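You operate a simulated robot arm through the tools that you are given. There is no shell and no other tool. Be economical: measure what you need, move in short steps, check, and stop when the job is done.

You run a simulated two-armed robot. Do the job below in one go: nothing can be reset, and whatever is moved stays where it is left.

TASK
Fold the cloth in half, put the brush in the tool drawer and shut it.
Fine: open the vice and switch the bench lamp off.

The check looks at the end state, three seconds after you hand in, the way a careful person would. Anything else that was tipped, shoved, dropped, spilled or broken makes it a failure. Flat cloth is picked up by pressing the open fingertips on it (5 to 10 N) and closing them slowly along it; thin cloth reads only 2 to 8 mm in the jaws.

THE ROBOT
Two 6-joint arms with two-finger parallel grippers on one trunk, on a base that drives. Base frame: it is fixed to the floor where the robot stands at the start and does not move with it; the origin is under the middle of the robot, x ahead of it, y to its left, z up. Readings come in mm, rad, newtons and seconds.
The left shoulder is at the start at [60, 187, 1085], the right one opposite. With the tool pointing down near the work surface each hand reaches from about 280 to 640 mm from the robot's upright axis, wherever it stands, measured 20 degrees to its own side. Places, roughly: clear end of the rework bench [500, 200, 800]; head with the orange post (19x6x14 cm) [400, 600, 900]; inside of the tool drawer [200, 700, 700]; lamp rocker [900, 700, 1100]; tool drawer [100, 700, 700]; vice lever [400, 800, 900]; waste drawer [400, 200, 400]. Payload 1.57 kg a hand.
The TCP of each hand is the grasp point between the finger pads, 30 mm short of the fingertips. In the tool frame z runs along the fingers and y along their closing line. The gripper opens to 110 mm. The fingers are 24 mm wide and 12 mm thick; the gripper's body (48 by 112 mm) begins 78 mm behind the TCP.
Orientation is that of the tool frame in the base frame, as a unit quaternion [w, x, y, z]. With the fingers straight down and closing along the base's y, the tool's x points along the base's -x, its y along +y and its z along -z.

THE INTERFACE
- The arms move only by the tool arm_command. It takes "left_moves", "right_moves" or both (then of equal length, played together; a hand with none holds still); each is a list that holds one entry, the list of rows, each a list of 7 numbers: the shift along the tool's x, y, z in mm, then the turn, a rotation vector about the tool's x, y, z in rad, then the opening, from 0 (shut) to 1 (fully open). In form: [[[x, y, z, ax, ay, az, claw], ...]]. A call has 1 to 20 rows; each row shifts and turns the commanded pose from where the row before left it, along the tool's axes as they then stand. Rows are played at 5 a second. More than 50 mm and 0.15 rad between two rows, or a gripper value outside its range, and nothing of the call is played. A pose out of reach is approached as far as the arm can. The call stops where the force on the tool passes 60 N (or 10 N more than at its start, if that is more) or the arm is blocked; 0.2 s more then pass. Each finger travels about 153 mm/s and halts on what it meets, pressing with about 43 N; the grip force reading is that of the motor and also rises with nothing between the fingers. The clock runs only during rows and for 0.2 s after the last one: add rows that do not move to give the fingers time. It gives the time, the measured TCP pose, the force on the tool (base axes), the opening and the grip force at its end, in the units of the frame above (readings bear some noise), with the torque about the TCP (base axes, N m) and any sound that the robot's microphone picked up, and new pictures: "show" is both (left out), scene, wrist or none (wrist: the cameras of the hands that moved).
- Cameras (640 x 400 px; columns grow to the right, rows downward): "scene" is now at [6.3, 45.2, 1630.4]; the picture's right is [0.56, -0.83, 0.00], its down [-0.60, -0.41, -0.68] and it looks along [0.56, 0.38, -0.73] (base axes); focal length 274 px, centre (320, 200). "left" rides on the left gripper at [70, -16, -141] in its tool frame; the picture's right is [0.23, 0.97, 0.00], its down [-0.86, 0.20, -0.48] and it looks along [-0.47, 0.11, 0.88] (tool axes); focal length 222 px, centre (320, 200). "right" rides on the right gripper at [70, 16, -141] in its tool frame; the picture's right is [-0.23, 0.97, 0.00], its down [-0.86, -0.20, -0.48] and it looks along [-0.47, -0.11, 0.88] (tool axes); focal length 222 px, centre (320, 200). There is no depth. A picture from a camera that has moved, and an enlarged one, comes with that camera's place and axes in the base frame and with its lens.
- move_column(by): slides the trunk up (or, below 0, down) by that many mm; the arms and the scene camera ride with it, the base frame stays. It gives what a move gives, with no picture.
- base_move(legs): drives the robot by 1 to 6 legs, each [ahead, left, turn to the left] in mm, mm and rad, along the robot's own axes; the way and the turn of a leg run together, so that a leg with both is an arc; at most 1500 mm and 3.142 rad a leg. The arms and the cameras ride along, it lands a little off, and it stops where it bumps. It gives what a move gives, and a new picture of the scene camera.
- aim_head(pan, tilt): turns the head with the scene camera to pan (to the left, within 1.501 rad either way) and tilt (down, from -0.506 to 1.204), counted from straight ahead of the robot. It gives what a move gives, and a new picture of the scene camera.
- inspect(camera, box): a new picture of the part [left, top, right, bottom] of that camera's present view, enlarged. It takes no simulated time.
- sign_off(): hands the job in; it is judged then, once.

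Work in short steps. Places have to be worked out from the pictures, the camera data and where the tool is seen: move nearer, look again, correct. Check each grasp and each placing, and mend what went wrong. You have 120 turns and 260 pictures in all, those below and enlarged ones among them. Open the grippers and draw the arms clear of the work before you hand the job in, unless the task says otherwise; then end with one line.

The tools are called after "Emit:" by a JSON object that holds its "fn" and its "kwargs". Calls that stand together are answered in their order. arm_command: Moves the arms, as the interface text tells. Its arguments: {"type":"object","properties":{"left_moves":{"type":"array","items":{"type":"array","items":{"type":"array","items":{"type":"number"}}}},"right_moves":{"type":"array","items":{"type":"array","items":{"type":"array","items":{"type":"number"}}}},"show":{"type":"string","enum":["both","scene","wrist","none"]}},"required":[]} The other tools are called the same way: move_column (by) slides the trunk up or down; base_move (legs) drives the base; aim_head (pan, tilt) turns the head that bears the scene camera; inspect (camera, box) takes an enlarged picture of a part of a camera's view; sign_off () hands the job in.

At the start:

```text
clock: 0.0
left_tcp_pos: [252.0, 351.7, 1364.5]
left_orientation: [0.001, 0.0, 1.0, 0.001]
left_wrist_force: [-0.4, 0.3, -0.1]
left_moment: [0.04, -0.01, 0.04]
left_finger_gap: 110.1
left_grasp_force: 0.0
right_tcp_pos: [340.4, 43.8, 1289.5]
right_orientation: [0.0, 0.0, 1.0, 0.0]
right_wrist_force: [-0.2, -0.7, -0.2]
right_moment: [0.02, -0.02, 0.01]
right_finger_gap: 109.8
right_grasp_force: 0.0
trunk travel left (down, up): [-714.0, 276.0]
robot x, y, heading: [-3.2, 0.8, 0.002]
head pan, tilt: [0.599, 0.822]
```

scene: 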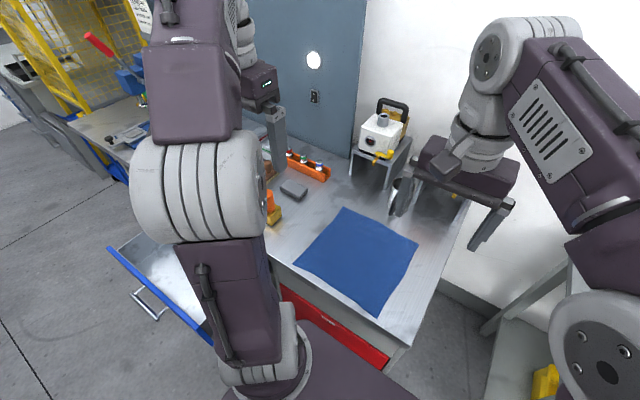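
right: 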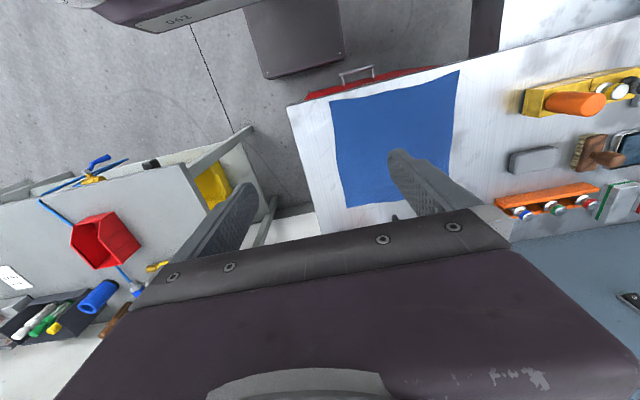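
left: 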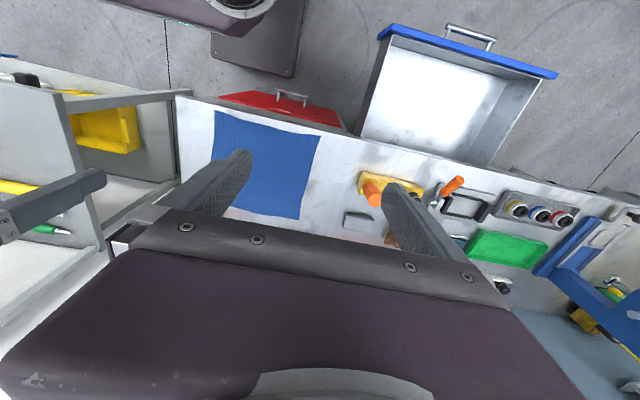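

I'll start by taking enlarged looks at the bench from the left and right wrist cameras.

Emit:
{"fn": "inspect", "kwargs": {"camera": "left", "box": [320, 150, 640, 350]}}

Emit:
{"fn": "inspect", "kwargs": {"camera": "right", "box": [440, 50, 640, 250]}}

Emit:
{"fn": "aim_head", "kwargs": {"pan": 1.2, "tilt": 0.6}}

```text
2.00 times, centred on (480, 250) of left
camera zoom: at [182.6, 334.9, 1506.0], right [-0.23, 0.97, 0.0], down [0.85, 0.2, 0.48], along [0.47, 0.11, -0.88], focal length 444 px, centre (0, 100)
```

zoom: 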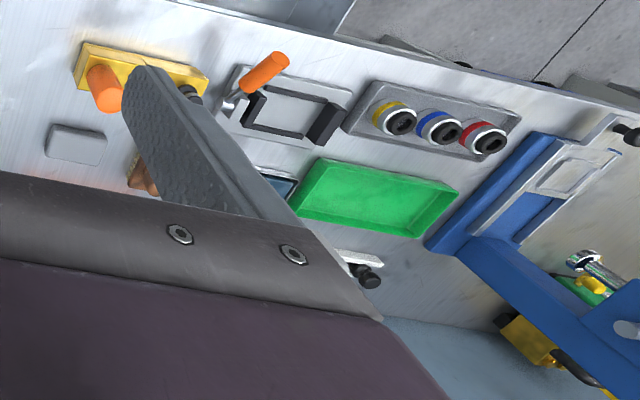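

```text
2.00 times, centred on (540, 150) of right
camera zoom: at [270.1, 60.1, 1430.7], right [0.23, 0.97, 0.0], down [0.86, -0.2, 0.48], along [0.47, -0.11, -0.88], focal length 444 px, centre (-120, 300)
```

zoom: 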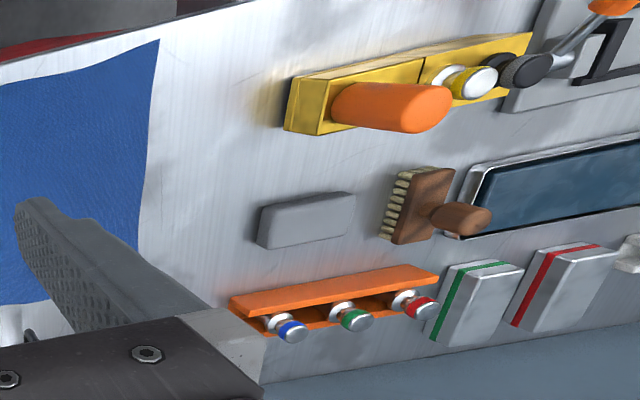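

```text
clock: 1.0
left_tcp_pos: [252.4, 351.6, 1364.4]
left_orientation: [0.001, 0.0, 1.0, 0.001]
left_wrist_force: [0.7, -0.7, -1.1]
left_moment: [0.04, -0.01, -0.01]
left_finger_gap: 110.1
left_grasp_force: 0.1
right_tcp_pos: [340.1, 43.8, 1290.1]
right_orientation: [0.0, 0.001, 1.0, 0.0]
right_wrist_force: [-0.6, 0.7, -0.6]
right_moment: [0.0, -0.01, 0.02]
right_finger_gap: 110.1
right_grasp_force: 0.1
trunk travel left (down, up): [-714.0, 276.0]
robot x, y, heading: [2.3, 2.1, -0.001]
head pan, tilt: [1.201, 0.6]
camera scene: at [-27.4, 82.6, 1649.1], right [0.93, -0.36, 0.0], down [-0.2, -0.53, -0.82], along [0.3, 0.77, -0.57], focal length 274 px, centre (320, 200)
```

scene: 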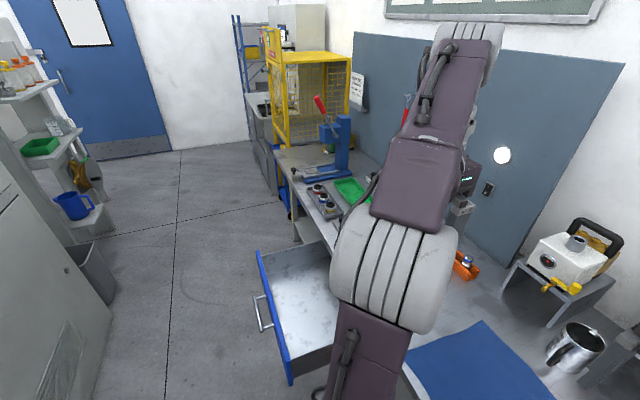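

The cloth spans about x 325–650 and y 65–395. The drawer is open, with its handle near (0, 740, 690) and its near side at y≈445. I'll drive left to centre on the cloth and look again.

Emit:
{"fn": "base_move", "kwargs": {"legs": [[0, 215, 0]]}}

Emit:
{"fn": "aim_head", "kwargs": {"pan": 0.0, "tilt": 1.0}}

Emit:
{"fn": "inspect", "kwargs": {"camera": "left", "box": [0, 0, 640, 400]}}

```text
clock: 2.7
left_tcp_pos: [252.0, 565.7, 1365.6]
left_orientation: [0.001, 0.0, 1.0, 0.002]
left_wrist_force: [0.1, 0.4, -0.4]
left_moment: [-0.01, -0.01, 0.0]
left_finger_gap: 110.0
left_grasp_force: 0.1
right_tcp_pos: [340.6, 260.1, 1290.2]
right_orientation: [0.0, 0.0, 1.0, 0.001]
right_wrist_force: [0.3, 0.1, -0.2]
right_moment: [0.0, -0.01, 0.01]
right_finger_gap: 109.8
right_grasp_force: 0.0
trunk travel left (down, up): [-714.0, 276.0]
robot x, y, heading: [-0.9, 217.2, 0.002]
head pan, tilt: [1.201, 0.6]
camera scene: at [-27.6, 297.3, 1649.2], right [0.93, -0.36, 0.0], down [-0.2, -0.53, -0.83], along [0.3, 0.77, -0.56], focal length 274 px, centre (320, 200)
```

scene: 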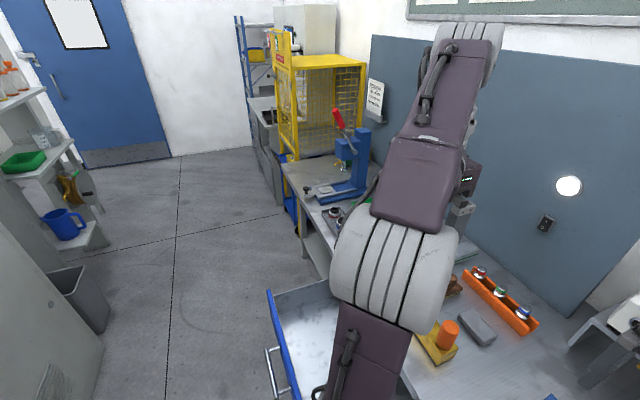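

```text
clock: 4.1
left_tcp_pos: [252.8, 568.6, 1364.7]
left_orientation: [0.001, 0.0, 1.0, 0.001]
left_wrist_force: [0.2, -0.5, -0.4]
left_moment: [0.03, -0.02, -0.03]
left_finger_gap: 109.9
left_grasp_force: 0.2
right_tcp_pos: [341.3, 261.1, 1289.7]
right_orientation: [0.0, 0.0, 1.0, 0.0]
right_wrist_force: [-0.3, 0.5, -0.6]
right_moment: [0.0, 0.01, 0.01]
right_finger_gap: 110.3
right_grasp_force: 0.1
trunk travel left (down, up): [-714.0, 276.0]
robot x, y, heading: [-1.0, 214.4, 0.002]
head pan, tilt: [0.0, 1.0]
camera scene: at [10.2, 217.4, 1617.1], right [0.0, -1.0, 0.0], down [-0.84, 0.0, -0.54], along [0.54, 0.0, -0.84], focal length 274 px, centre (320, 200)
```

scene: 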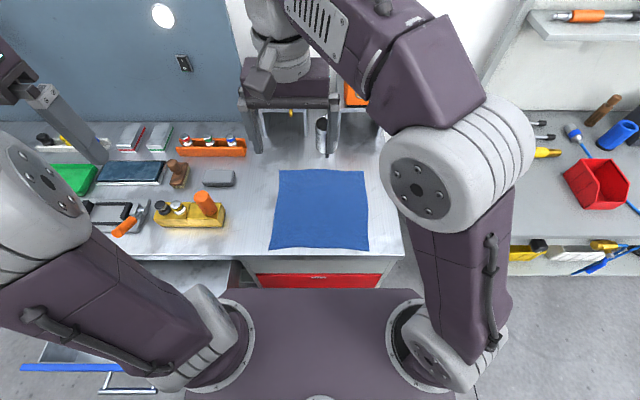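

```text
1.00 times, centred on (320, 200) of left (not enlarged: the box is as wide or as high as the picture)
camera zoom: at [182.5, 551.9, 1505.9], right [-0.23, 0.97, 0.0], down [0.85, 0.2, 0.48], along [0.47, 0.11, -0.88], focal length 222 px, centre (320, 200)
```

zoom: 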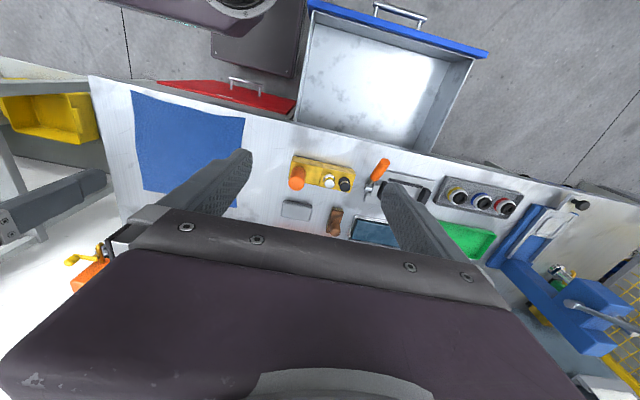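

Triangulating puts the bench top at z≈855, the cloth at x 330–622 and y 60–367, and the brush near (593, 698). I'll creep ahead 45 mm so both hands can reach the far edge.

Emit:
{"fn": "base_move", "kwargs": {"legs": [[45, 0, 0]]}}

```text
clock: 5.0
left_tcp_pos: [288.4, 566.7, 1366.9]
left_orientation: [0.004, 0.0, 1.0, 0.001]
left_wrist_force: [-0.9, -0.8, -0.1]
left_moment: [0.0, -0.08, -0.01]
left_finger_gap: 110.2
left_grasp_force: 0.0
right_tcp_pos: [377.6, 261.2, 1291.1]
right_orientation: [0.003, 0.001, 1.0, -0.001]
right_wrist_force: [-0.5, -0.8, 1.1]
right_moment: [-0.03, -0.06, -0.01]
right_finger_gap: 110.2
right_grasp_force: 0.0
trunk travel left (down, up): [-714.0, 276.0]
robot x, y, heading: [45.4, 216.8, 0.006]
head pan, tilt: [0.0, 1.0]
camera scene: at [46.2, 216.8, 1617.1], right [0.0, -1.0, 0.0], down [-0.84, 0.0, -0.54], along [0.54, 0.0, -0.84], focal length 274 px, centre (320, 200)
```

scene: 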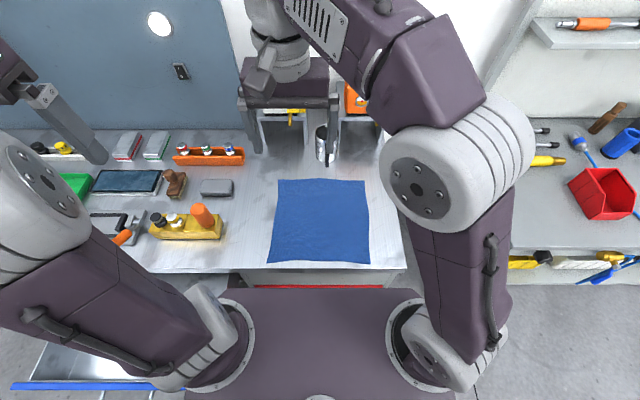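

The base hasn't touched anything. I'll bring both hands in over the near corners, high up, with small openings.

Emit:
{"fn": "arm_command", "kwargs": {"left_moves": [[[-11, -43, 0, 0, 0, 0, 0.27], [-11, -43, 0, 0, 0, 0, 0.27], [-11, -43, 0, 0, 0, 0, 0.27], [-11, -43, 0, 0, 0, 0, 0.27], [-11, -43, 0, 0, 0, 0, 0.27], [0, 0, 45, 0, 0, 0, 0.27], [0, 0, 45, 0, 0, 0, 0.27], [0, 0, 45, 0, 0, 0, 0.27], [0, 0, 45, 0, 0, 0, 0.27], [0, 0, 45, 0, 0, 0, 0.27], [0, 0, 45, 0, 0, 0, 0.27], [0, 0, 45, 0, 0, 0, 0.27], [0, 0, 30, 0, 0, 0, 0.27]]], "right_moves": [[[7, -34, 0, 0, 0, 0, 0.27], [7, -34, 0, 0, 0, 0, 0.27], [7, -34, 0, 0, 0, 0, 0.27], [7, -34, 0, 0, 0, 0, 0.27], [7, -34, 0, 0, 0, 0, 0.27], [0, 0, 35, 0, 0, 0, 0.27], [0, 0, 35, 0, 0, 0, 0.27], [0, 0, 35, 0, 0, 0, 0.27], [0, 0, 35, 0, 0, 0, 0.27], [0, 0, 35, 0, 0, 0, 0.27], [0, 0, 35, 0, 0, 0, 0.27], [0, 0, 35, 0, 0, 0, 0.27], [0, 0, 25, 0, 0, 0, 0.27]]]}}

```text
clock: 7.8
left_tcp_pos: [352.6, 353.9, 1019.6]
left_orientation: [0.002, 0.0, 1.0, 0.001]
left_wrist_force: [-0.2, 0.5, -0.2]
left_moment: [0.0, -0.02, 0.01]
left_finger_gap: 29.8
left_grasp_force: 0.1
right_tcp_pos: [350.6, 89.6, 1020.5]
right_orientation: [0.0, 0.0, 1.0, 0.0]
right_wrist_force: [-0.2, -0.1, 0.0]
right_moment: [0.02, 0.0, 0.0]
right_finger_gap: 29.8
right_grasp_force: 0.1
trunk travel left (down, up): [-714.0, 276.0]
robot x, y, heading: [46.2, 219.5, -0.002]
head pan, tilt: [0.0, 1.0]
camera scene: at [56.3, 216.7, 1617.1], right [0.0, -1.0, 0.0], down [-0.84, 0.0, -0.54], along [0.54, 0.0, -0.84], focal length 274 px, centre (320, 200)
camera right: at [280.7, 106.4, 1160.6], right [0.23, 0.97, 0.0], down [0.86, -0.2, 0.48], along [0.47, -0.11, -0.88], focal length 222 px, centre (320, 200)
camera left: at [282.8, 337.2, 1160.2], right [-0.23, 0.97, 0.0], down [0.85, 0.2, 0.48], along [0.47, 0.11, -0.88], focal length 222 px, centre (320, 200)
```

scene: 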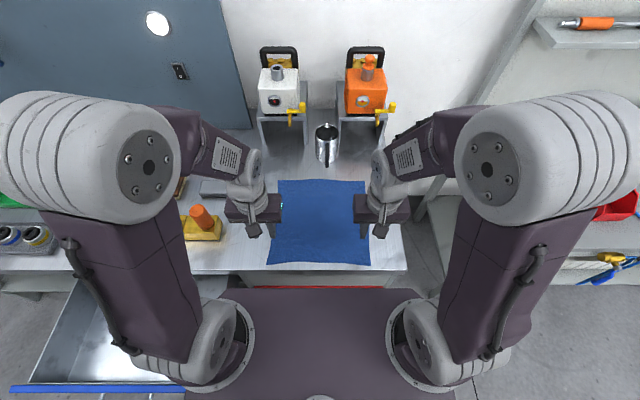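
right: 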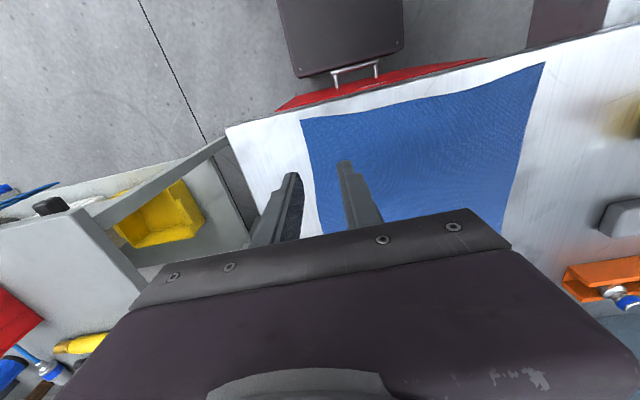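
left: 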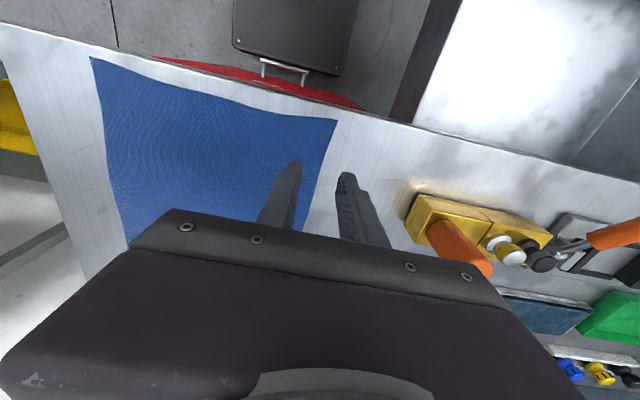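

The near corners are at (324, 73) and (326, 367). I'll align both hands about 15 mm inside the near edge and descend to just above the cloth.

Emit:
{"fn": "arm_command", "kwargs": {"left_moves": [[[12, -14, 30, 0, 0, 0, 0.3], [0, 0, 40, 0, 0, 0, 0.3], [0, 0, 40, 0, 0, 0, 0.3], [0, 0, 8, 0, 0, 0, 0.3]]], "right_moves": [[[10, 8, 30, 0, 0, 0, 0.3], [0, 0, 40, 0, 0, 0, 0.3], [0, 0, 40, 0, 0, 0, 0.3], [0, 0, 8, 0, 0, 0, 0.3]]], "show": "wrist"}}

```text
clock: 8.8
left_tcp_pos: [339.3, 340.2, 902.9]
left_orientation: [0.001, 0.0, 1.0, 0.001]
left_wrist_force: [-0.1, 0.1, 0.0]
left_moment: [0.0, -0.03, -0.03]
left_finger_gap: 33.1
left_grasp_force: 0.1
right_tcp_pos: [340.1, 99.4, 902.3]
right_orientation: [0.001, 0.0, 1.0, 0.001]
right_wrist_force: [0.3, 0.9, -0.1]
right_moment: [-0.01, -0.02, -0.03]
right_finger_gap: 32.9
right_grasp_force: 0.0
trunk travel left (down, up): [-714.0, 276.0]
robot x, y, heading: [46.1, 217.4, 0.001]
head pan, tilt: [0.0, 1.0]
camera right: at [269.0, 114.8, 1043.5], right [0.23, 0.97, 0.0], down [0.85, -0.2, 0.48], along [0.47, -0.11, -0.88], focal length 222 px, centre (320, 200)
camera left: at [269.8, 323.6, 1042.6], right [-0.23, 0.97, 0.0], down [0.85, 0.2, 0.48], along [0.47, 0.11, -0.88], focal length 222 px, centre (320, 200)
```

right: 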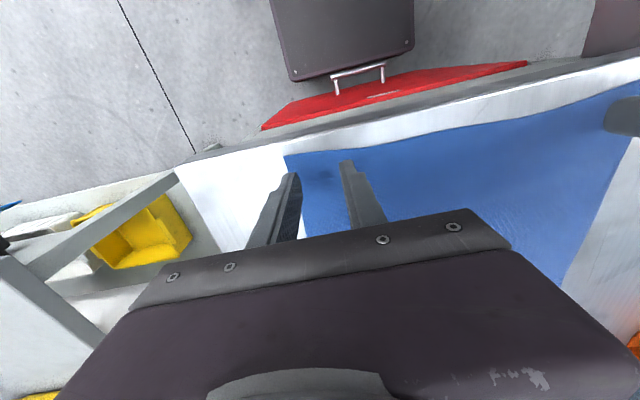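
left: 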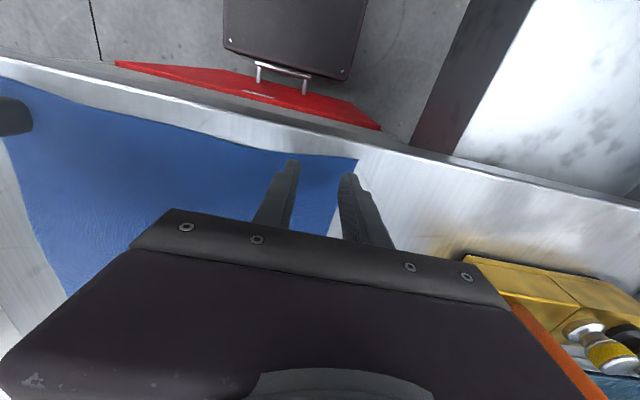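

The outer fingers sit right at the cloth's side edges, so I'll shift both hands inward 12 mm and go down gently.

Emit:
{"fn": "arm_command", "kwargs": {"left_moves": [[[0, -12, 0, 0, 0, 0, 0.3], [0, 0, 6, 0, 0, 0, 0.3], [0, 0, 4, 0, 0, 0, 0.3], [0, 0, 2, 0, 0, 0, 0.3], [0, 0, 2, 0, 0, 0, 0.3]]], "right_moves": [[[0, 12, 0, 0, 0, 0, 0.3], [0, 0, 6, 0, 0, 0, 0.3], [0, 0, 4, 0, 0, 0, 0.3], [0, 0, 2, 0, 0, 0, 0.3], [0, 0, 2, 0, 0, 0, 0.3]]], "show": "none"}}

```text
clock: 10.0
left_tcp_pos: [341.3, 327.8, 887.8]
left_orientation: [0.001, 0.001, 1.0, 0.001]
left_wrist_force: [-0.3, 0.6, -0.8]
left_moment: [-0.02, 0.01, 0.01]
left_finger_gap: 33.0
left_grasp_force: 0.0
right_tcp_pos: [339.5, 110.2, 888.0]
right_orientation: [0.0, 0.0, 1.0, 0.001]
right_wrist_force: [-0.2, 0.0, -0.9]
right_moment: [0.03, -0.04, -0.03]
right_finger_gap: 33.0
right_grasp_force: 0.0
trunk travel left (down, up): [-714.0, 276.0]
robot x, y, heading: [41.5, 217.0, -0.0]
head pan, tilt: [0.0, 1.0]
```

No contact yet, so I'll go on down in small steps.

Emit:
{"fn": "arm_command", "kwargs": {"left_moves": [[[0, 0, 1.5, 0, 0, 0, 0.3], [0, 0, 1.5, 0, 0, 0, 0.3], [0, 0, 1, 0, 0, 0, 0.3]]], "right_moves": [[[0, 0, 1.5, 0, 0, 0, 0.3], [0, 0, 1.5, 0, 0, 0, 0.3], [0, 0, 1, 0, 0, 0, 0.3]]], "show": "none"}}

```text
clock: 10.8
left_tcp_pos: [339.4, 328.7, 883.9]
left_orientation: [0.001, 0.0, 1.0, 0.002]
left_wrist_force: [0.1, 0.1, 0.6]
left_moment: [-0.01, 0.01, 0.02]
left_finger_gap: 33.0
left_grasp_force: 0.1
right_tcp_pos: [340.4, 109.8, 883.7]
right_orientation: [0.0, -0.001, 1.0, 0.0]
right_wrist_force: [0.5, 0.7, -0.3]
right_moment: [-0.01, -0.02, -0.02]
right_finger_gap: 33.0
right_grasp_force: 0.0
trunk travel left (down, up): [-714.0, 276.0]
robot x, y, heading: [44.5, 217.3, 0.003]
head pan, tilt: [0.0, 1.0]
```

Emit:
{"fn": "arm_command", "kwargs": {"left_moves": [[[0, 0, 1.5, 0, 0, 0, 0.3], [0, 0, 1.5, 0, 0, 0, 0.3], [0, 0, 1, 0, 0, 0, 0.3]]], "right_moves": [[[0, 0, 1.5, 0, 0, 0, 0.3], [0, 0, 1.5, 0, 0, 0, 0.3], [0, 0, 1, 0, 0, 0, 0.3]]], "show": "wrist"}}

```text
clock: 11.6
left_tcp_pos: [340.4, 327.2, 882.8]
left_orientation: [0.002, 0.0, 1.0, -0.001]
left_wrist_force: [2.6, 1.2, 11.9]
left_moment: [0.08, -0.03, -0.04]
left_finger_gap: 33.1
left_grasp_force: 0.1
right_tcp_pos: [339.6, 111.0, 881.2]
right_orientation: [0.003, 0.0, 1.0, 0.001]
right_wrist_force: [1.7, -4.1, 27.9]
right_moment: [-0.23, 0.11, 0.03]
right_finger_gap: 33.1
right_grasp_force: 0.1
trunk travel left (down, up): [-714.0, 276.0]
robot x, y, heading: [42.7, 216.0, 0.001]
head pan, tilt: [0.0, 1.0]
camera right: at [268.7, 126.9, 1022.3], right [0.23, 0.97, 0.0], down [0.85, -0.2, 0.48], along [0.47, -0.11, -0.88], focal length 222 px, centre (320, 200)
camera left: at [270.2, 311.6, 1022.4], right [-0.23, 0.97, 0.0], down [0.85, 0.2, 0.48], along [0.47, 0.11, -0.88], focal length 222 px, centre (320, 200)
```

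right: 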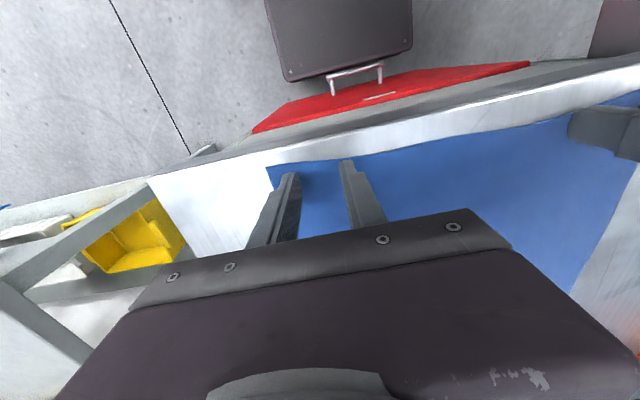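
left: 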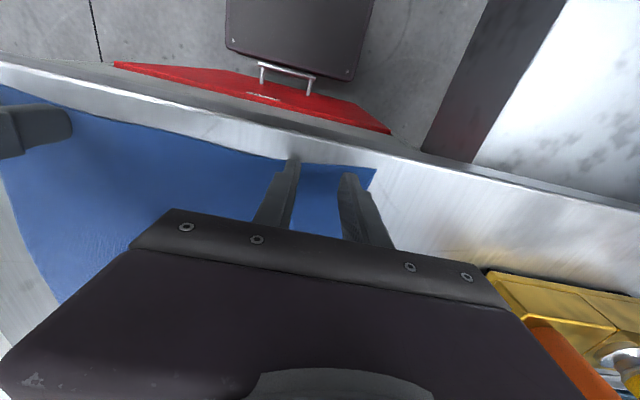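

Both hands are in contact at about 12 N and 28 N. I'll ease off to 5–10 N and close slowly along the cloth.

Emit:
{"fn": "arm_command", "kwargs": {"left_moves": [[[0, 0, -0.3, 0, 0, 0, 0.3], [0, 0, 0, 0, 0, 0, 0.27], [0, 0, 0, 0, 0, 0, 0.24], [0, 0, 0, 0, 0, 0, 0.21], [0, 0, 0, 0, 0, 0, 0.18], [0, 0, 0, 0, 0, 0, 0.15], [0, 0, 0, 0, 0, 0, 0.12], [0, 0, 0, 0, 0, 0, 0.09], [0, 0, 0, 0, 0, 0, 0.06], [0, 0, 0, 0, 0, 0, 0.03], [0, 0, 0, 0, 0, 0, 0], [0, 0, 0, 0, 0, 0, 0], [0, 0, 0, 0, 0, 0, 0]]], "right_moves": [[[0, 0, -1.6, 0, 0, 0, 0.3], [0, 0, 0, 0, 0, 0, 0.27], [0, 0, 0, 0, 0, 0, 0.24], [0, 0, 0, 0, 0, 0, 0.21], [0, 0, 0, 0, 0, 0, 0.18], [0, 0, 0, 0, 0, 0, 0.15], [0, 0, 0, 0, 0, 0, 0.12], [0, 0, 0, 0, 0, 0, 0.09], [0, 0, 0, 0, 0, 0, 0.06], [0, 0, 0, 0, 0, 0, 0.03], [0, 0, 0, 0, 0, 0, 0], [0, 0, 0, 0, 0, 0, 0], [0, 0, 0, 0, 0, 0, 0]]], "show": "wrist"}}

```text
clock: 14.4
left_tcp_pos: [339.5, 326.4, 880.4]
left_orientation: [0.003, -0.001, 1.0, 0.001]
left_wrist_force: [1.6, -0.3, 52.3]
left_moment: [0.03, 0.12, -0.06]
left_finger_gap: 7.2
left_grasp_force: 26.8
right_tcp_pos: [338.5, 109.9, 882.0]
right_orientation: [0.002, 0.0, 1.0, 0.001]
right_wrist_force: [-0.7, 0.6, 0.9]
right_moment: [-0.01, -0.02, 0.02]
right_finger_gap: 0.0
right_grasp_force: 20.7
trunk travel left (down, up): [-714.0, 276.0]
robot x, y, heading: [47.0, 215.3, 0.0]
head pan, tilt: [0.0, 1.0]
camera right: at [266.9, 125.7, 1023.4], right [0.23, 0.97, 0.0], down [0.85, -0.2, 0.48], along [0.47, -0.11, -0.88], focal length 222 px, centre (320, 200)
camera left: at [268.2, 310.4, 1022.0], right [-0.23, 0.97, 0.0], down [0.85, 0.2, 0.48], along [0.47, 0.11, -0.88], focal length 222 px, centre (320, 200)
```

right: 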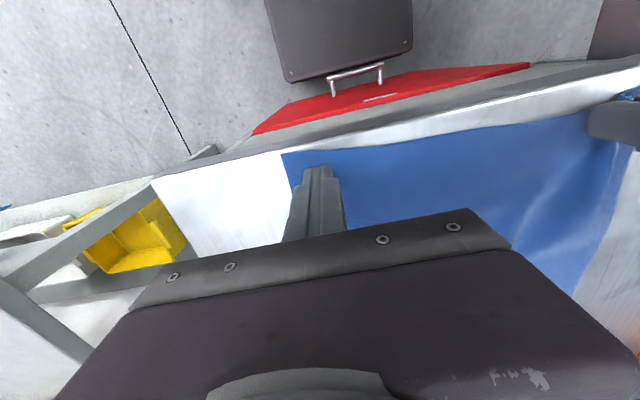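
left: 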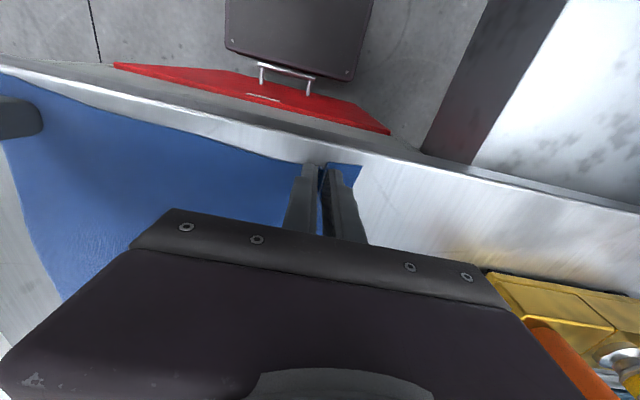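

The left hand has cloth (7 mm). The right closed empty because the pressure was lost. I'll reopen the right, press again and ease the left off.

Emit:
{"fn": "arm_command", "kwargs": {"left_moves": [[[0, 0, -2, 0, 0, 0, 0], [0, 0, 0, 0, 0, 0, 0], [0, 0, 0, 0, 0, 0, 0], [0, 0, 0, 0, 0, 0, 0]]], "right_moves": [[[0, 0, -2, 0, 0, 0, 0.3], [0, 0, 2, 0, 0, 0, 0.3], [0, 0, 0.7, 0, 0, 0, 0.3], [0, 0, 0, 0, 0, 0, 0.3]]], "show": "none"}}

```text
clock: 15.4
left_tcp_pos: [338.6, 328.4, 882.6]
left_orientation: [0.002, 0.001, 1.0, 0.0]
left_wrist_force: [0.3, -0.7, -0.3]
left_moment: [-0.01, -0.02, -0.02]
left_finger_gap: 6.7
left_grasp_force: 26.5
right_tcp_pos: [339.8, 110.8, 881.0]
right_orientation: [0.002, 0.0, 1.0, -0.001]
right_wrist_force: [0.1, -4.3, 26.3]
right_moment: [-0.28, 0.12, 0.05]
right_finger_gap: 33.5
right_grasp_force: 0.7
trunk travel left (down, up): [-714.0, 276.0]
robot x, y, heading: [41.9, 216.8, 0.002]
head pan, tilt: [0.0, 1.0]
```

Right pressing 26 N; I'll ease 0.5 mm and close slowly.

Emit:
{"fn": "arm_command", "kwargs": {"right_moves": [[[0, 0, -0.5, 0, 0, 0, 0.3], [0, 0, 0, 0, 0, 0, 0.27], [0, 0, 0, 0, 0, 0, 0.24], [0, 0, 0, 0, 0, 0, 0.21], [0, 0, 0, 0, 0, 0, 0.18], [0, 0, 0, 0, 0, 0, 0.15], [0, 0, 0, 0, 0, 0, 0.12], [0, 0, 0, 0, 0, 0, 0.09], [0, 0, 0, 0, 0, 0, 0.06], [0, 0, 0, 0, 0, 0, 0.03], [0, 0, 0, 0, 0, 0, 0], [0, 0, 0, 0, 0, 0, 0], [0, 0, 0, 0, 0, 0, 0]]], "show": "wrist"}}

```text
clock: 18.2
left_tcp_pos: [339.3, 327.6, 882.7]
left_orientation: [0.001, 0.0, 1.0, 0.0]
left_wrist_force: [0.1, -11.1, 0.4]
left_moment: [-0.36, -0.02, -0.12]
left_finger_gap: 7.2
left_grasp_force: 26.3
right_tcp_pos: [338.6, 112.7, 880.9]
right_orientation: [0.002, 0.001, 1.0, 0.0]
right_wrist_force: [0.6, 11.8, 18.3]
right_moment: [0.32, 0.02, -0.01]
right_finger_gap: 2.4
right_grasp_force: 23.2
trunk travel left (down, up): [-714.0, 276.0]
robot x, y, heading: [43.9, 216.2, 0.002]
head pan, tilt: [0.0, 1.0]
camera right: at [268.6, 127.3, 1022.5], right [0.23, 0.97, 0.0], down [0.85, -0.2, 0.48], along [0.47, -0.11, -0.88], focal length 222 px, centre (320, 200)
```

right: 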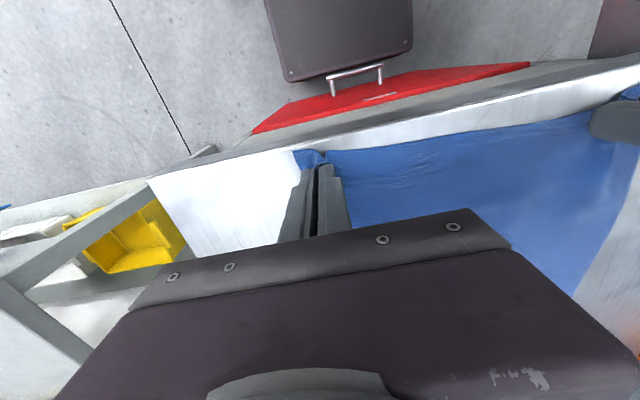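

Both hands hold cloth (7 and 2.4 mm), and it's taut between them. I'll relax it by bringing the hands slightly closer, then lift 60 mm and check.

Emit:
{"fn": "arm_command", "kwargs": {"left_moves": [[[0, -3, 0, 0, 0, 0, 0], [0, -3, -10, 0, 0, 0, 0], [0, 0, -20, 0, 0, 0, 0], [0, 0, -25, 0, 0, 0, 0], [0, 0, 0, 0, 0, 0, 0]]], "right_moves": [[[0, 3, 0, 0, 0, 0, 0], [0, 3, -10, 0, 0, 0, 0], [0, 0, -20, 0, 0, 0, 0], [0, 0, -25, 0, 0, 0, 0], [0, 0, 0, 0, 0, 0, 0]]]}}

```text
clock: 19.4
left_tcp_pos: [340.5, 321.0, 937.6]
left_orientation: [0.001, 0.0, 1.0, 0.001]
left_wrist_force: [0.0, 0.4, -0.1]
left_moment: [-0.04, 0.0, -0.02]
left_finger_gap: 5.5
left_grasp_force: 25.5
right_tcp_pos: [339.7, 116.9, 935.5]
right_orientation: [-0.001, 0.0, 1.0, 0.0]
right_wrist_force: [-0.8, -0.6, -0.5]
right_moment: [0.01, -0.01, 0.0]
right_finger_gap: 2.2
right_grasp_force: 23.5
trunk travel left (down, up): [-714.0, 276.0]
robot x, y, heading: [46.6, 215.3, 0.003]
head pan, tilt: [0.0, 1.0]
camera scene: at [55.8, 217.0, 1617.0], right [0.0, -1.0, 0.0], down [-0.84, 0.0, -0.54], along [0.54, 0.0, -0.84], focal length 274 px, centre (320, 200)
camera right: at [270.0, 132.9, 1077.4], right [0.23, 0.97, 0.0], down [0.86, -0.2, 0.48], along [0.47, -0.11, -0.88], focal length 222 px, centre (320, 200)
camera left: at [271.1, 305.7, 1078.6], right [-0.23, 0.97, 0.0], down [0.85, 0.2, 0.48], along [0.47, 0.11, -0.88], focal length 222 px, centre (320, 200)
```

scene: 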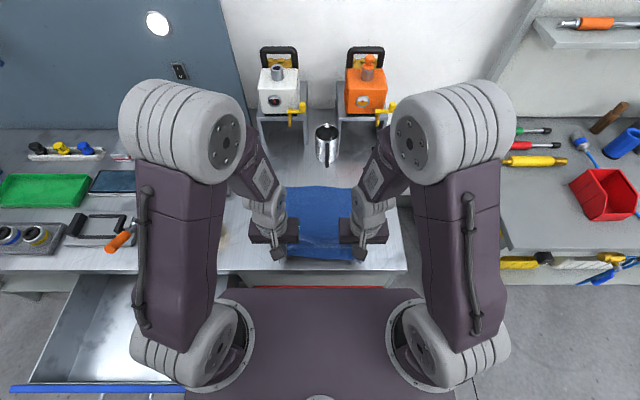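
right: 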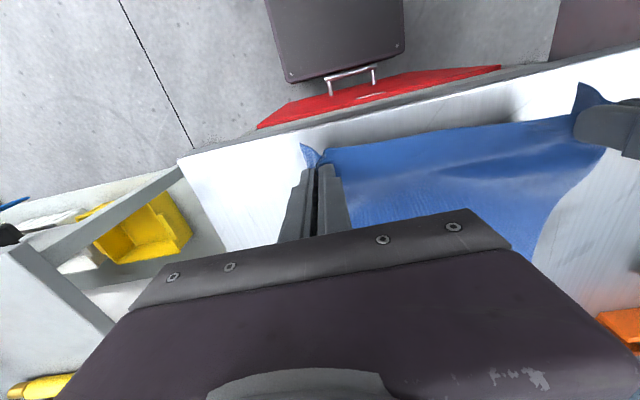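
left: 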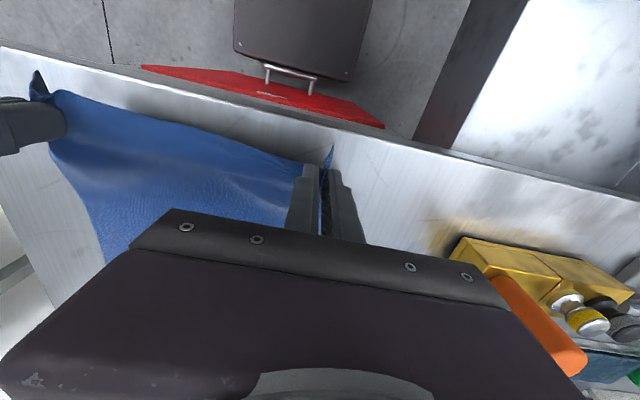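

Both corners are up. I'll carry the near edge over in an arc about the mid-line (x≈474), toward the far edge.

Emit:
{"fn": "arm_command", "kwargs": {"left_moves": [[[-10, 0, -23, 0, 0, 0, 0], [-20, 0, -22, 0, 0, 0, 0], [-20, 0, -18, 0, 0, 0, 0], [-20, 0, -6, 0, 0, 0, 0], [-20, 0, -6, 0, 0, 0, 0], [-22, 0, -1, 0, 0, 0, 0], [-22, 0, 0, 0, 0, 0, 0], [-22, 0, 4, 0, 0, 0, 0], [-22, 0, 4, 0, 0, 0, 0], [-24, 0, 13, 0, 0, 0, 0], [-20, 0, 19, 0, 0, 0, 0], [-16, 0, 21, 0, 0, 0, 0], [-14, 0, 24, 0, 0, 0, 0], [-10, 0, 20, 0, 0, 0, 0], [0, 0, 0, 0, 0, 0, 0]]], "right_moves": [[[-10, 0, -23, 0, 0, 0, 0], [-20, 0, -22, 0, 0, 0, 0], [-20, 0, -18, 0, 0, 0, 0], [-20, 0, -6, 0, 0, 0, 0], [-20, 0, -6, 0, 0, 0, 0], [-22, 0, -1, 0, 0, 0, 0], [-22, 0, 0, 0, 0, 0, 0], [-22, 0, 4, 0, 0, 0, 0], [-22, 0, 4, 0, 0, 0, 0], [-24, 0, 13, 0, 0, 0, 0], [-20, 0, 19, 0, 0, 0, 0], [-16, 0, 21, 0, 0, 0, 0], [-14, 0, 24, 0, 0, 0, 0], [-10, 0, 20, 0, 0, 0, 0], [0, 0, 0, 0, 0, 0, 0]]]}}

```text
clock: 22.6
left_tcp_pos: [600.8, 323.0, 909.1]
left_orientation: [0.001, -0.001, 1.0, 0.0]
left_wrist_force: [-0.7, 0.1, 0.2]
left_moment: [-0.01, 0.02, -0.04]
left_finger_gap: 5.6
left_grasp_force: 25.8
right_tcp_pos: [601.3, 116.5, 907.4]
right_orientation: [0.0, 0.001, 1.0, 0.0]
right_wrist_force: [-0.9, 0.3, 1.2]
right_moment: [-0.01, -0.01, 0.01]
right_finger_gap: 1.7
right_grasp_force: 23.9
trunk travel left (down, up): [-714.0, 276.0]
robot x, y, heading: [41.4, 214.8, 0.001]
head pan, tilt: [0.0, 1.0]
camera scene: at [53.7, 216.9, 1617.1], right [0.0, -1.0, 0.0], down [-0.84, 0.0, -0.54], along [0.54, 0.0, -0.84], focal length 274 px, centre (320, 200)
camera right: at [530.9, 132.5, 1048.8], right [0.23, 0.97, 0.0], down [0.85, -0.2, 0.48], along [0.47, -0.11, -0.88], focal length 222 px, centre (320, 200)
camera left: at [532.4, 306.1, 1049.8], right [-0.23, 0.97, 0.0], down [0.85, 0.2, 0.48], along [0.47, 0.11, -0.88], focal length 222 px, centre (320, 200)
```

scene: 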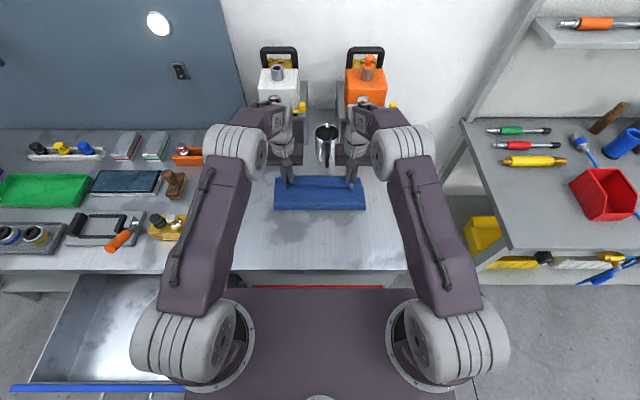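
right: 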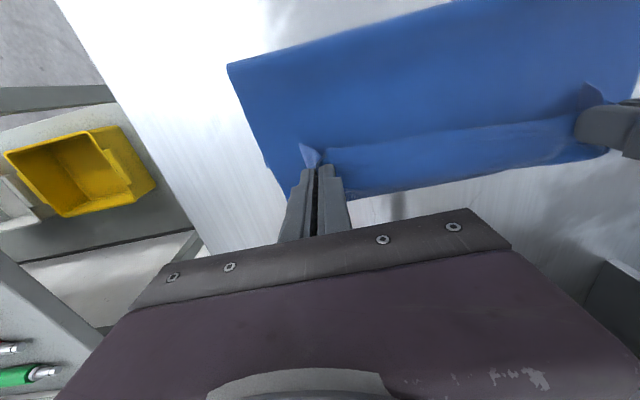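
left: 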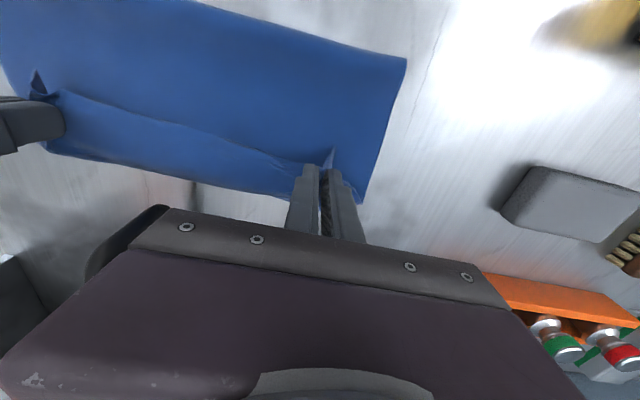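

The edge is over the far edge (x≈628). I'll lower it onto the far edge, moving ahead about 10 mm, and open slowly.

Emit:
{"fn": "arm_command", "kwargs": {"left_moves": [[[-6, 0, 10, 0, 0, 0, 0], [-5, 0, 8, 0, 0, 0, 0], [0, 0, 5, 0, 0, 0, 0], [0, 0, 0, 0, 0, 0, 0], [0, 0, 0, 0, 0, 0, 0.08], [0, 0, 0, 0, 0, 0, 0.15], [0, 0, 0, 0, 0, 0, 0.2], [0, 0, 0, 0, 0, 0, 0.2]]], "right_moves": [[[-6, 0, 10, 0, 0, 0, 0], [-5, 0, 8, 0, 0, 0, 0], [0, 0, 3, 0, 0, 0, 0], [0, 0, 0, 0, 0, 0, 0], [0, 0, 0, 0, 0, 0, 0.08], [0, 0, 0, 0, 0, 0, 0.15], [0, 0, 0, 0, 0, 0, 0.2], [0, 0, 0, 0, 0, 0, 0.2]]], "show": "wrist"}}

```text
clock: 24.4
left_tcp_pos: [613.1, 322.1, 885.8]
left_orientation: [0.001, -0.001, 1.0, 0.001]
left_wrist_force: [-0.5, 0.9, -0.1]
left_moment: [-0.02, -0.01, 0.02]
left_finger_gap: 22.0
left_grasp_force: 0.1
right_tcp_pos: [614.3, 117.4, 887.4]
right_orientation: [0.0, 0.001, 1.0, 0.0]
right_wrist_force: [-0.8, 0.1, -0.2]
right_moment: [0.0, 0.0, -0.05]
right_finger_gap: 22.1
right_grasp_force: 0.1
trunk travel left (down, up): [-714.0, 276.0]
robot x, y, heading: [48.1, 217.8, -0.008]
head pan, tilt: [0.0, 1.0]
camera right: at [542.4, 132.9, 1027.7], right [0.23, 0.97, 0.0], down [0.86, -0.2, 0.48], along [0.47, -0.11, -0.88], focal length 222 px, centre (320, 200)
camera left: at [544.2, 305.7, 1026.8], right [-0.23, 0.97, 0.0], down [0.85, 0.2, 0.48], along [0.47, 0.11, -0.88], focal length 222 px, centre (320, 200)
```

right: 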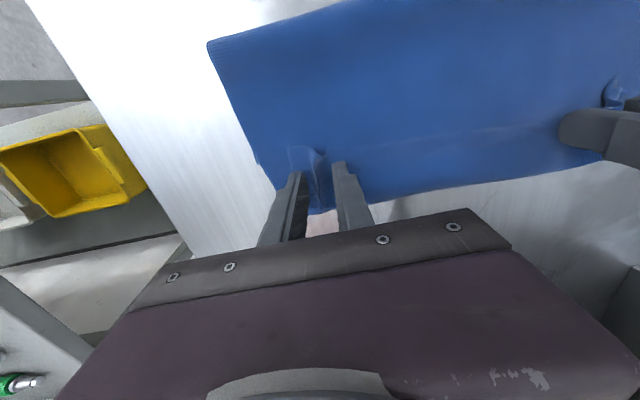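
left: 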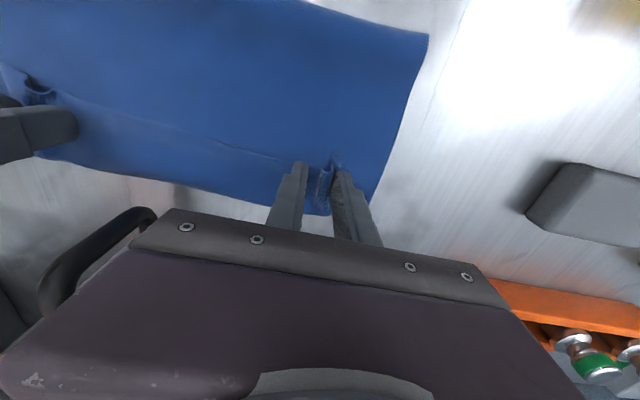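

Released. I'll open a bit more and raise both hands straight up to look at the fold.

Emit:
{"fn": "arm_command", "kwargs": {"left_moves": [[[0, 0, 0, 0, 0, 0, 0.3], [0, 0, -15, 0, 0, 0, 0.3], [0, 0, -45, 0, 0, 0, 0.3], [30, 0, -35, 0, 0, 0, 0.3], [45, 10, 0, 0, 0, 0, 0.3], [45, 10, 0, 0, 0, 0, 0.3], [45, 10, 0, 0, 0, 0, 0.3]]], "right_moves": [[[0, 0, 0, 0, 0, 0, 0.3], [0, 0, -15, 0, 0, 0, 0.3], [0, 0, -45, 0, 0, 0, 0.3], [30, 0, -35, 0, 0, 0, 0.3], [45, -10, 0, 0, 0, 0, 0.3], [45, -10, 0, 0, 0, 0, 0.3], [45, -10, 0, 0, 0, 0, 0.3]]]}}

Emit:
{"fn": "inspect", "kwargs": {"camera": "scene", "box": [240, 150, 400, 250]}}

```text
clock: 26.0
left_tcp_pos: [445.9, 351.2, 982.8]
left_orientation: [0.004, -0.001, 1.0, 0.0]
left_wrist_force: [-0.3, -0.3, 0.5]
left_moment: [0.02, -0.05, 0.0]
left_finger_gap: 33.1
left_grasp_force: 0.1
right_tcp_pos: [444.8, 86.9, 982.5]
right_orientation: [0.003, 0.0, 1.0, -0.001]
right_wrist_force: [-1.0, -0.2, -0.1]
right_moment: [-0.02, -0.04, 0.05]
right_finger_gap: 33.0
right_grasp_force: 0.0
trunk travel left (down, up): [-714.0, 276.0]
robot x, y, heading: [43.3, 217.1, -0.001]
head pan, tilt: [0.0, 1.0]
camera scene: at [50.1, 216.9, 1617.1], right [0.0, -1.0, 0.0], down [-0.84, 0.0, -0.54], along [0.54, 0.0, -0.84], focal length 274 px, centre (320, 200)
camera right: at [373.7, 102.3, 1123.3], right [0.23, 0.97, 0.0], down [0.85, -0.2, 0.48], along [0.47, -0.11, -0.88], focal length 222 px, centre (320, 200)
camera left: at [375.3, 336.0, 1122.9], right [-0.23, 0.97, 0.0], down [0.85, 0.2, 0.49], along [0.47, 0.11, -0.87], focal length 222 px, centre (320, 200)
```

scene: 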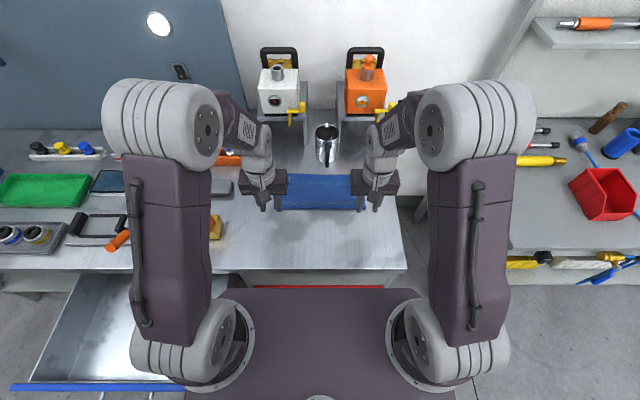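
right: 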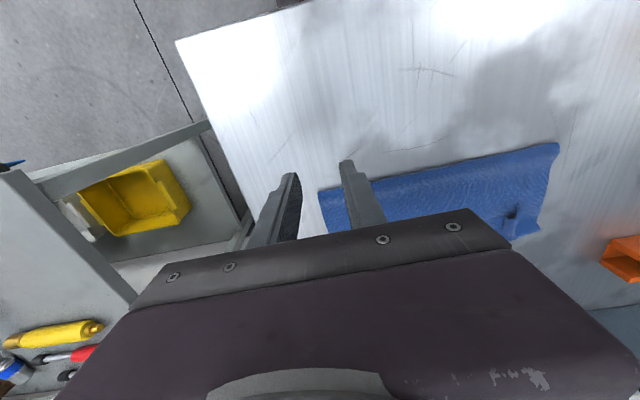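
left: 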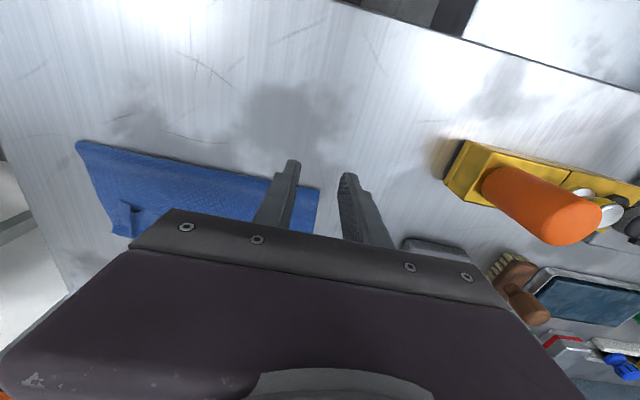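

```text
4.00 times, centred on (320, 200) of scene
camera zoom: at [50.1, 216.9, 1617.1], right [0.0, -1.0, 0.0], down [-0.84, 0.0, -0.54], along [0.54, 0.0, -0.84], focal length 1098 px, centre (320, 200)
```

zoom: 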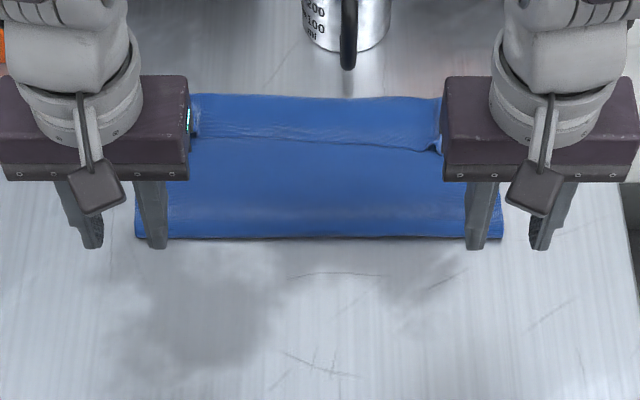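

The fold is made, but the top edge seems short of the far edge, around x 608 against 650. I'll move the hands back out of the way to see it clearly.

Emit:
{"fn": "arm_command", "kwargs": {"left_moves": [[[0, 40, 0, 0, 0, 0, 0.3], [30, 40, -10, 0, 0, 0, 0.3], [30, 40, 0, 0, 0, 0, 0.3]]], "right_moves": [[[0, -40, 0, 0, 0, 0, 0.3], [30, -40, -10, 0, 0, 0, 0.3], [30, -40, 0, 0, 0, 0, 0.3]]], "show": "none"}}

Emit:
{"fn": "inspect", "kwargs": {"camera": "scene", "box": [256, 150, 384, 230]}}

Emit:
{"fn": "inspect", "kwargs": {"camera": "left", "box": [0, 100, 320, 300]}}

Emit:
{"fn": "inspect", "kwargs": {"camera": "right", "box": [320, 100, 640, 300]}}

```text
refused: row 2 steps farther than a row can; nothing moved
```

```text
5.00 times, centred on (320, 190) of scene
camera zoom: at [50.1, 216.9, 1617.1], right [0.0, -1.0, 0.0], down [-0.84, 0.0, -0.54], along [0.54, 0.0, -0.84], focal length 1373 px, centre (320, 250)
```

zoom: 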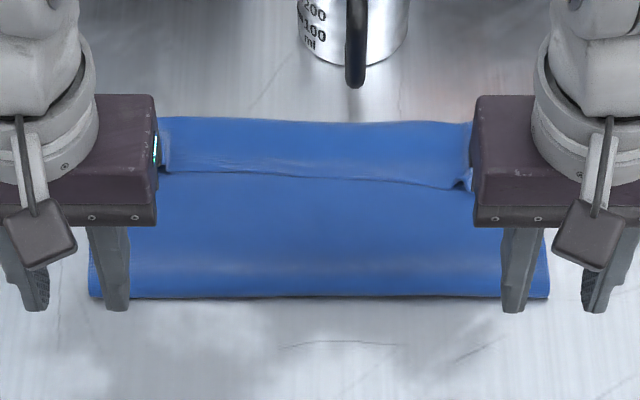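

```text
2.00 times, centred on (160, 200) of left
camera zoom: at [375.3, 336.0, 1122.9], right [-0.23, 0.97, 0.0], down [0.85, 0.2, 0.49], along [0.47, 0.11, -0.87], focal length 444 px, centre (640, 200)
```

zoom: 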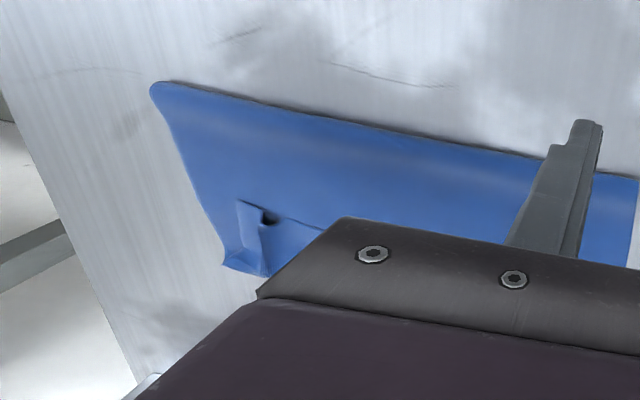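

```text
2.00 times, centred on (480, 200) of right
camera zoom: at [373.7, 102.3, 1123.3], right [0.23, 0.97, 0.0], down [0.85, -0.2, 0.48], along [0.47, -0.11, -0.88], focal length 444 px, centre (0, 200)
```

zoom: 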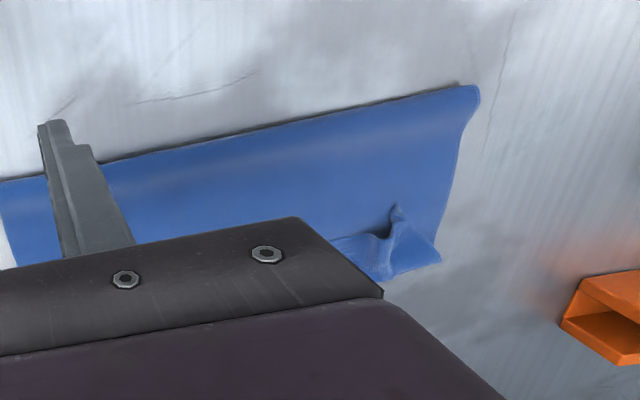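

The pinched edge has folded back on top as a 40 mm strip, so the real top fold line is at 651 and the flap edge at 608. I'll clear the view before re-gripping the edge itself.

Emit:
{"fn": "arm_command", "kwargs": {"left_moves": [[[0, 40, 0, 0, 0, 0, 0.3], [30, 35, 0, 0, 0, 0, 0.3], [30, 35, 0, 0, 0, 0, 0.3]]], "right_moves": [[[0, -40, 0, 0, 0, 0, 0.3], [30, -35, 0, 0, 0, 0, 0.3], [30, -35, 0, 0, 0, 0, 0.3]]], "show": "none"}}

Emit:
{"fn": "inspect", "kwargs": {"camera": "scene", "box": [256, 150, 384, 230]}}

Emit:
{"fn": "inspect", "kwargs": {"camera": "left", "box": [0, 60, 320, 260]}}

Emit:
{"fn": "inspect", "kwargs": {"camera": "right", "box": [320, 60, 640, 260]}}

```text
clock: 26.8
left_tcp_pos: [386.6, 461.8, 981.1]
left_orientation: [0.002, 0.0, 1.0, 0.001]
left_wrist_force: [-0.4, 0.2, 0.0]
left_moment: [0.01, -0.02, 0.02]
left_finger_gap: 32.9
left_grasp_force: 0.0
right_tcp_pos: [387.2, -24.8, 980.8]
right_orientation: [0.001, 0.0, 1.0, 0.0]
right_wrist_force: [-0.2, -0.1, -0.1]
right_moment: [0.0, 0.0, 0.01]
right_finger_gap: 32.9
right_grasp_force: 0.1
trunk travel left (down, up): [-714.0, 276.0]
robot x, y, heading: [43.9, 217.4, 0.002]
head pan, tilt: [0.0, 1.0]
```

```text
5.00 times, centred on (320, 190) of scene
camera zoom: at [53.1, 216.9, 1617.1], right [0.0, -1.0, 0.0], down [-0.84, 0.0, -0.54], along [0.54, 0.0, -0.84], focal length 1373 px, centre (320, 250)
```

zoom: 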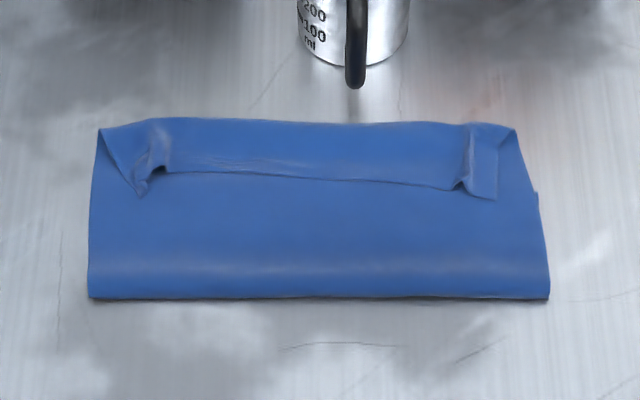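

```text
2.00 times, centred on (160, 160) of left
camera zoom: at [316.6, 446.1, 1122.4], right [-0.23, 0.97, 0.0], down [0.85, 0.2, 0.48], along [0.47, 0.11, -0.88], focal length 444 px, centre (640, 280)
```

zoom: 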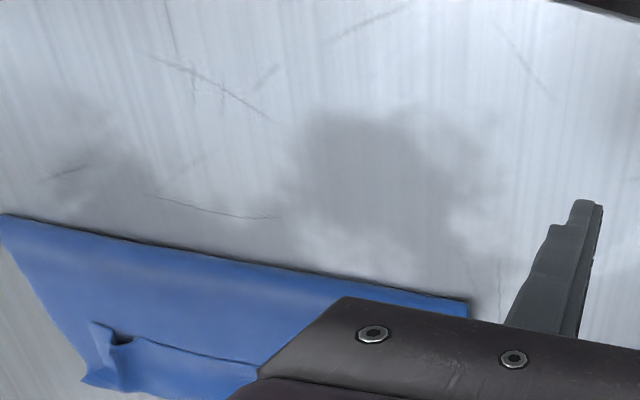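

```text
2.00 times, centred on (480, 160) of right
camera zoom: at [317.0, -8.7, 1121.9], right [0.23, 0.97, 0.0], down [0.85, -0.2, 0.48], along [0.47, -0.11, -0.88], focal length 444 px, centre (0, 280)
```

zoom: 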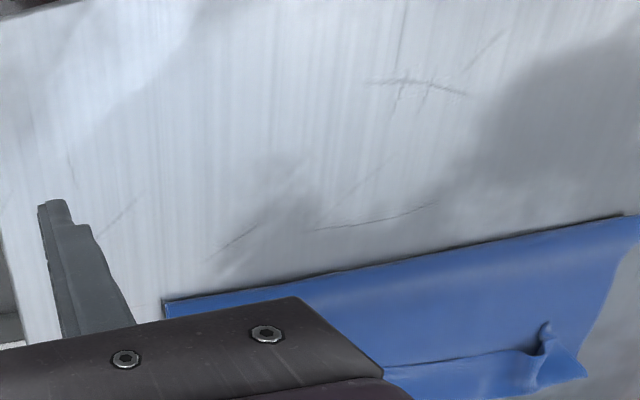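

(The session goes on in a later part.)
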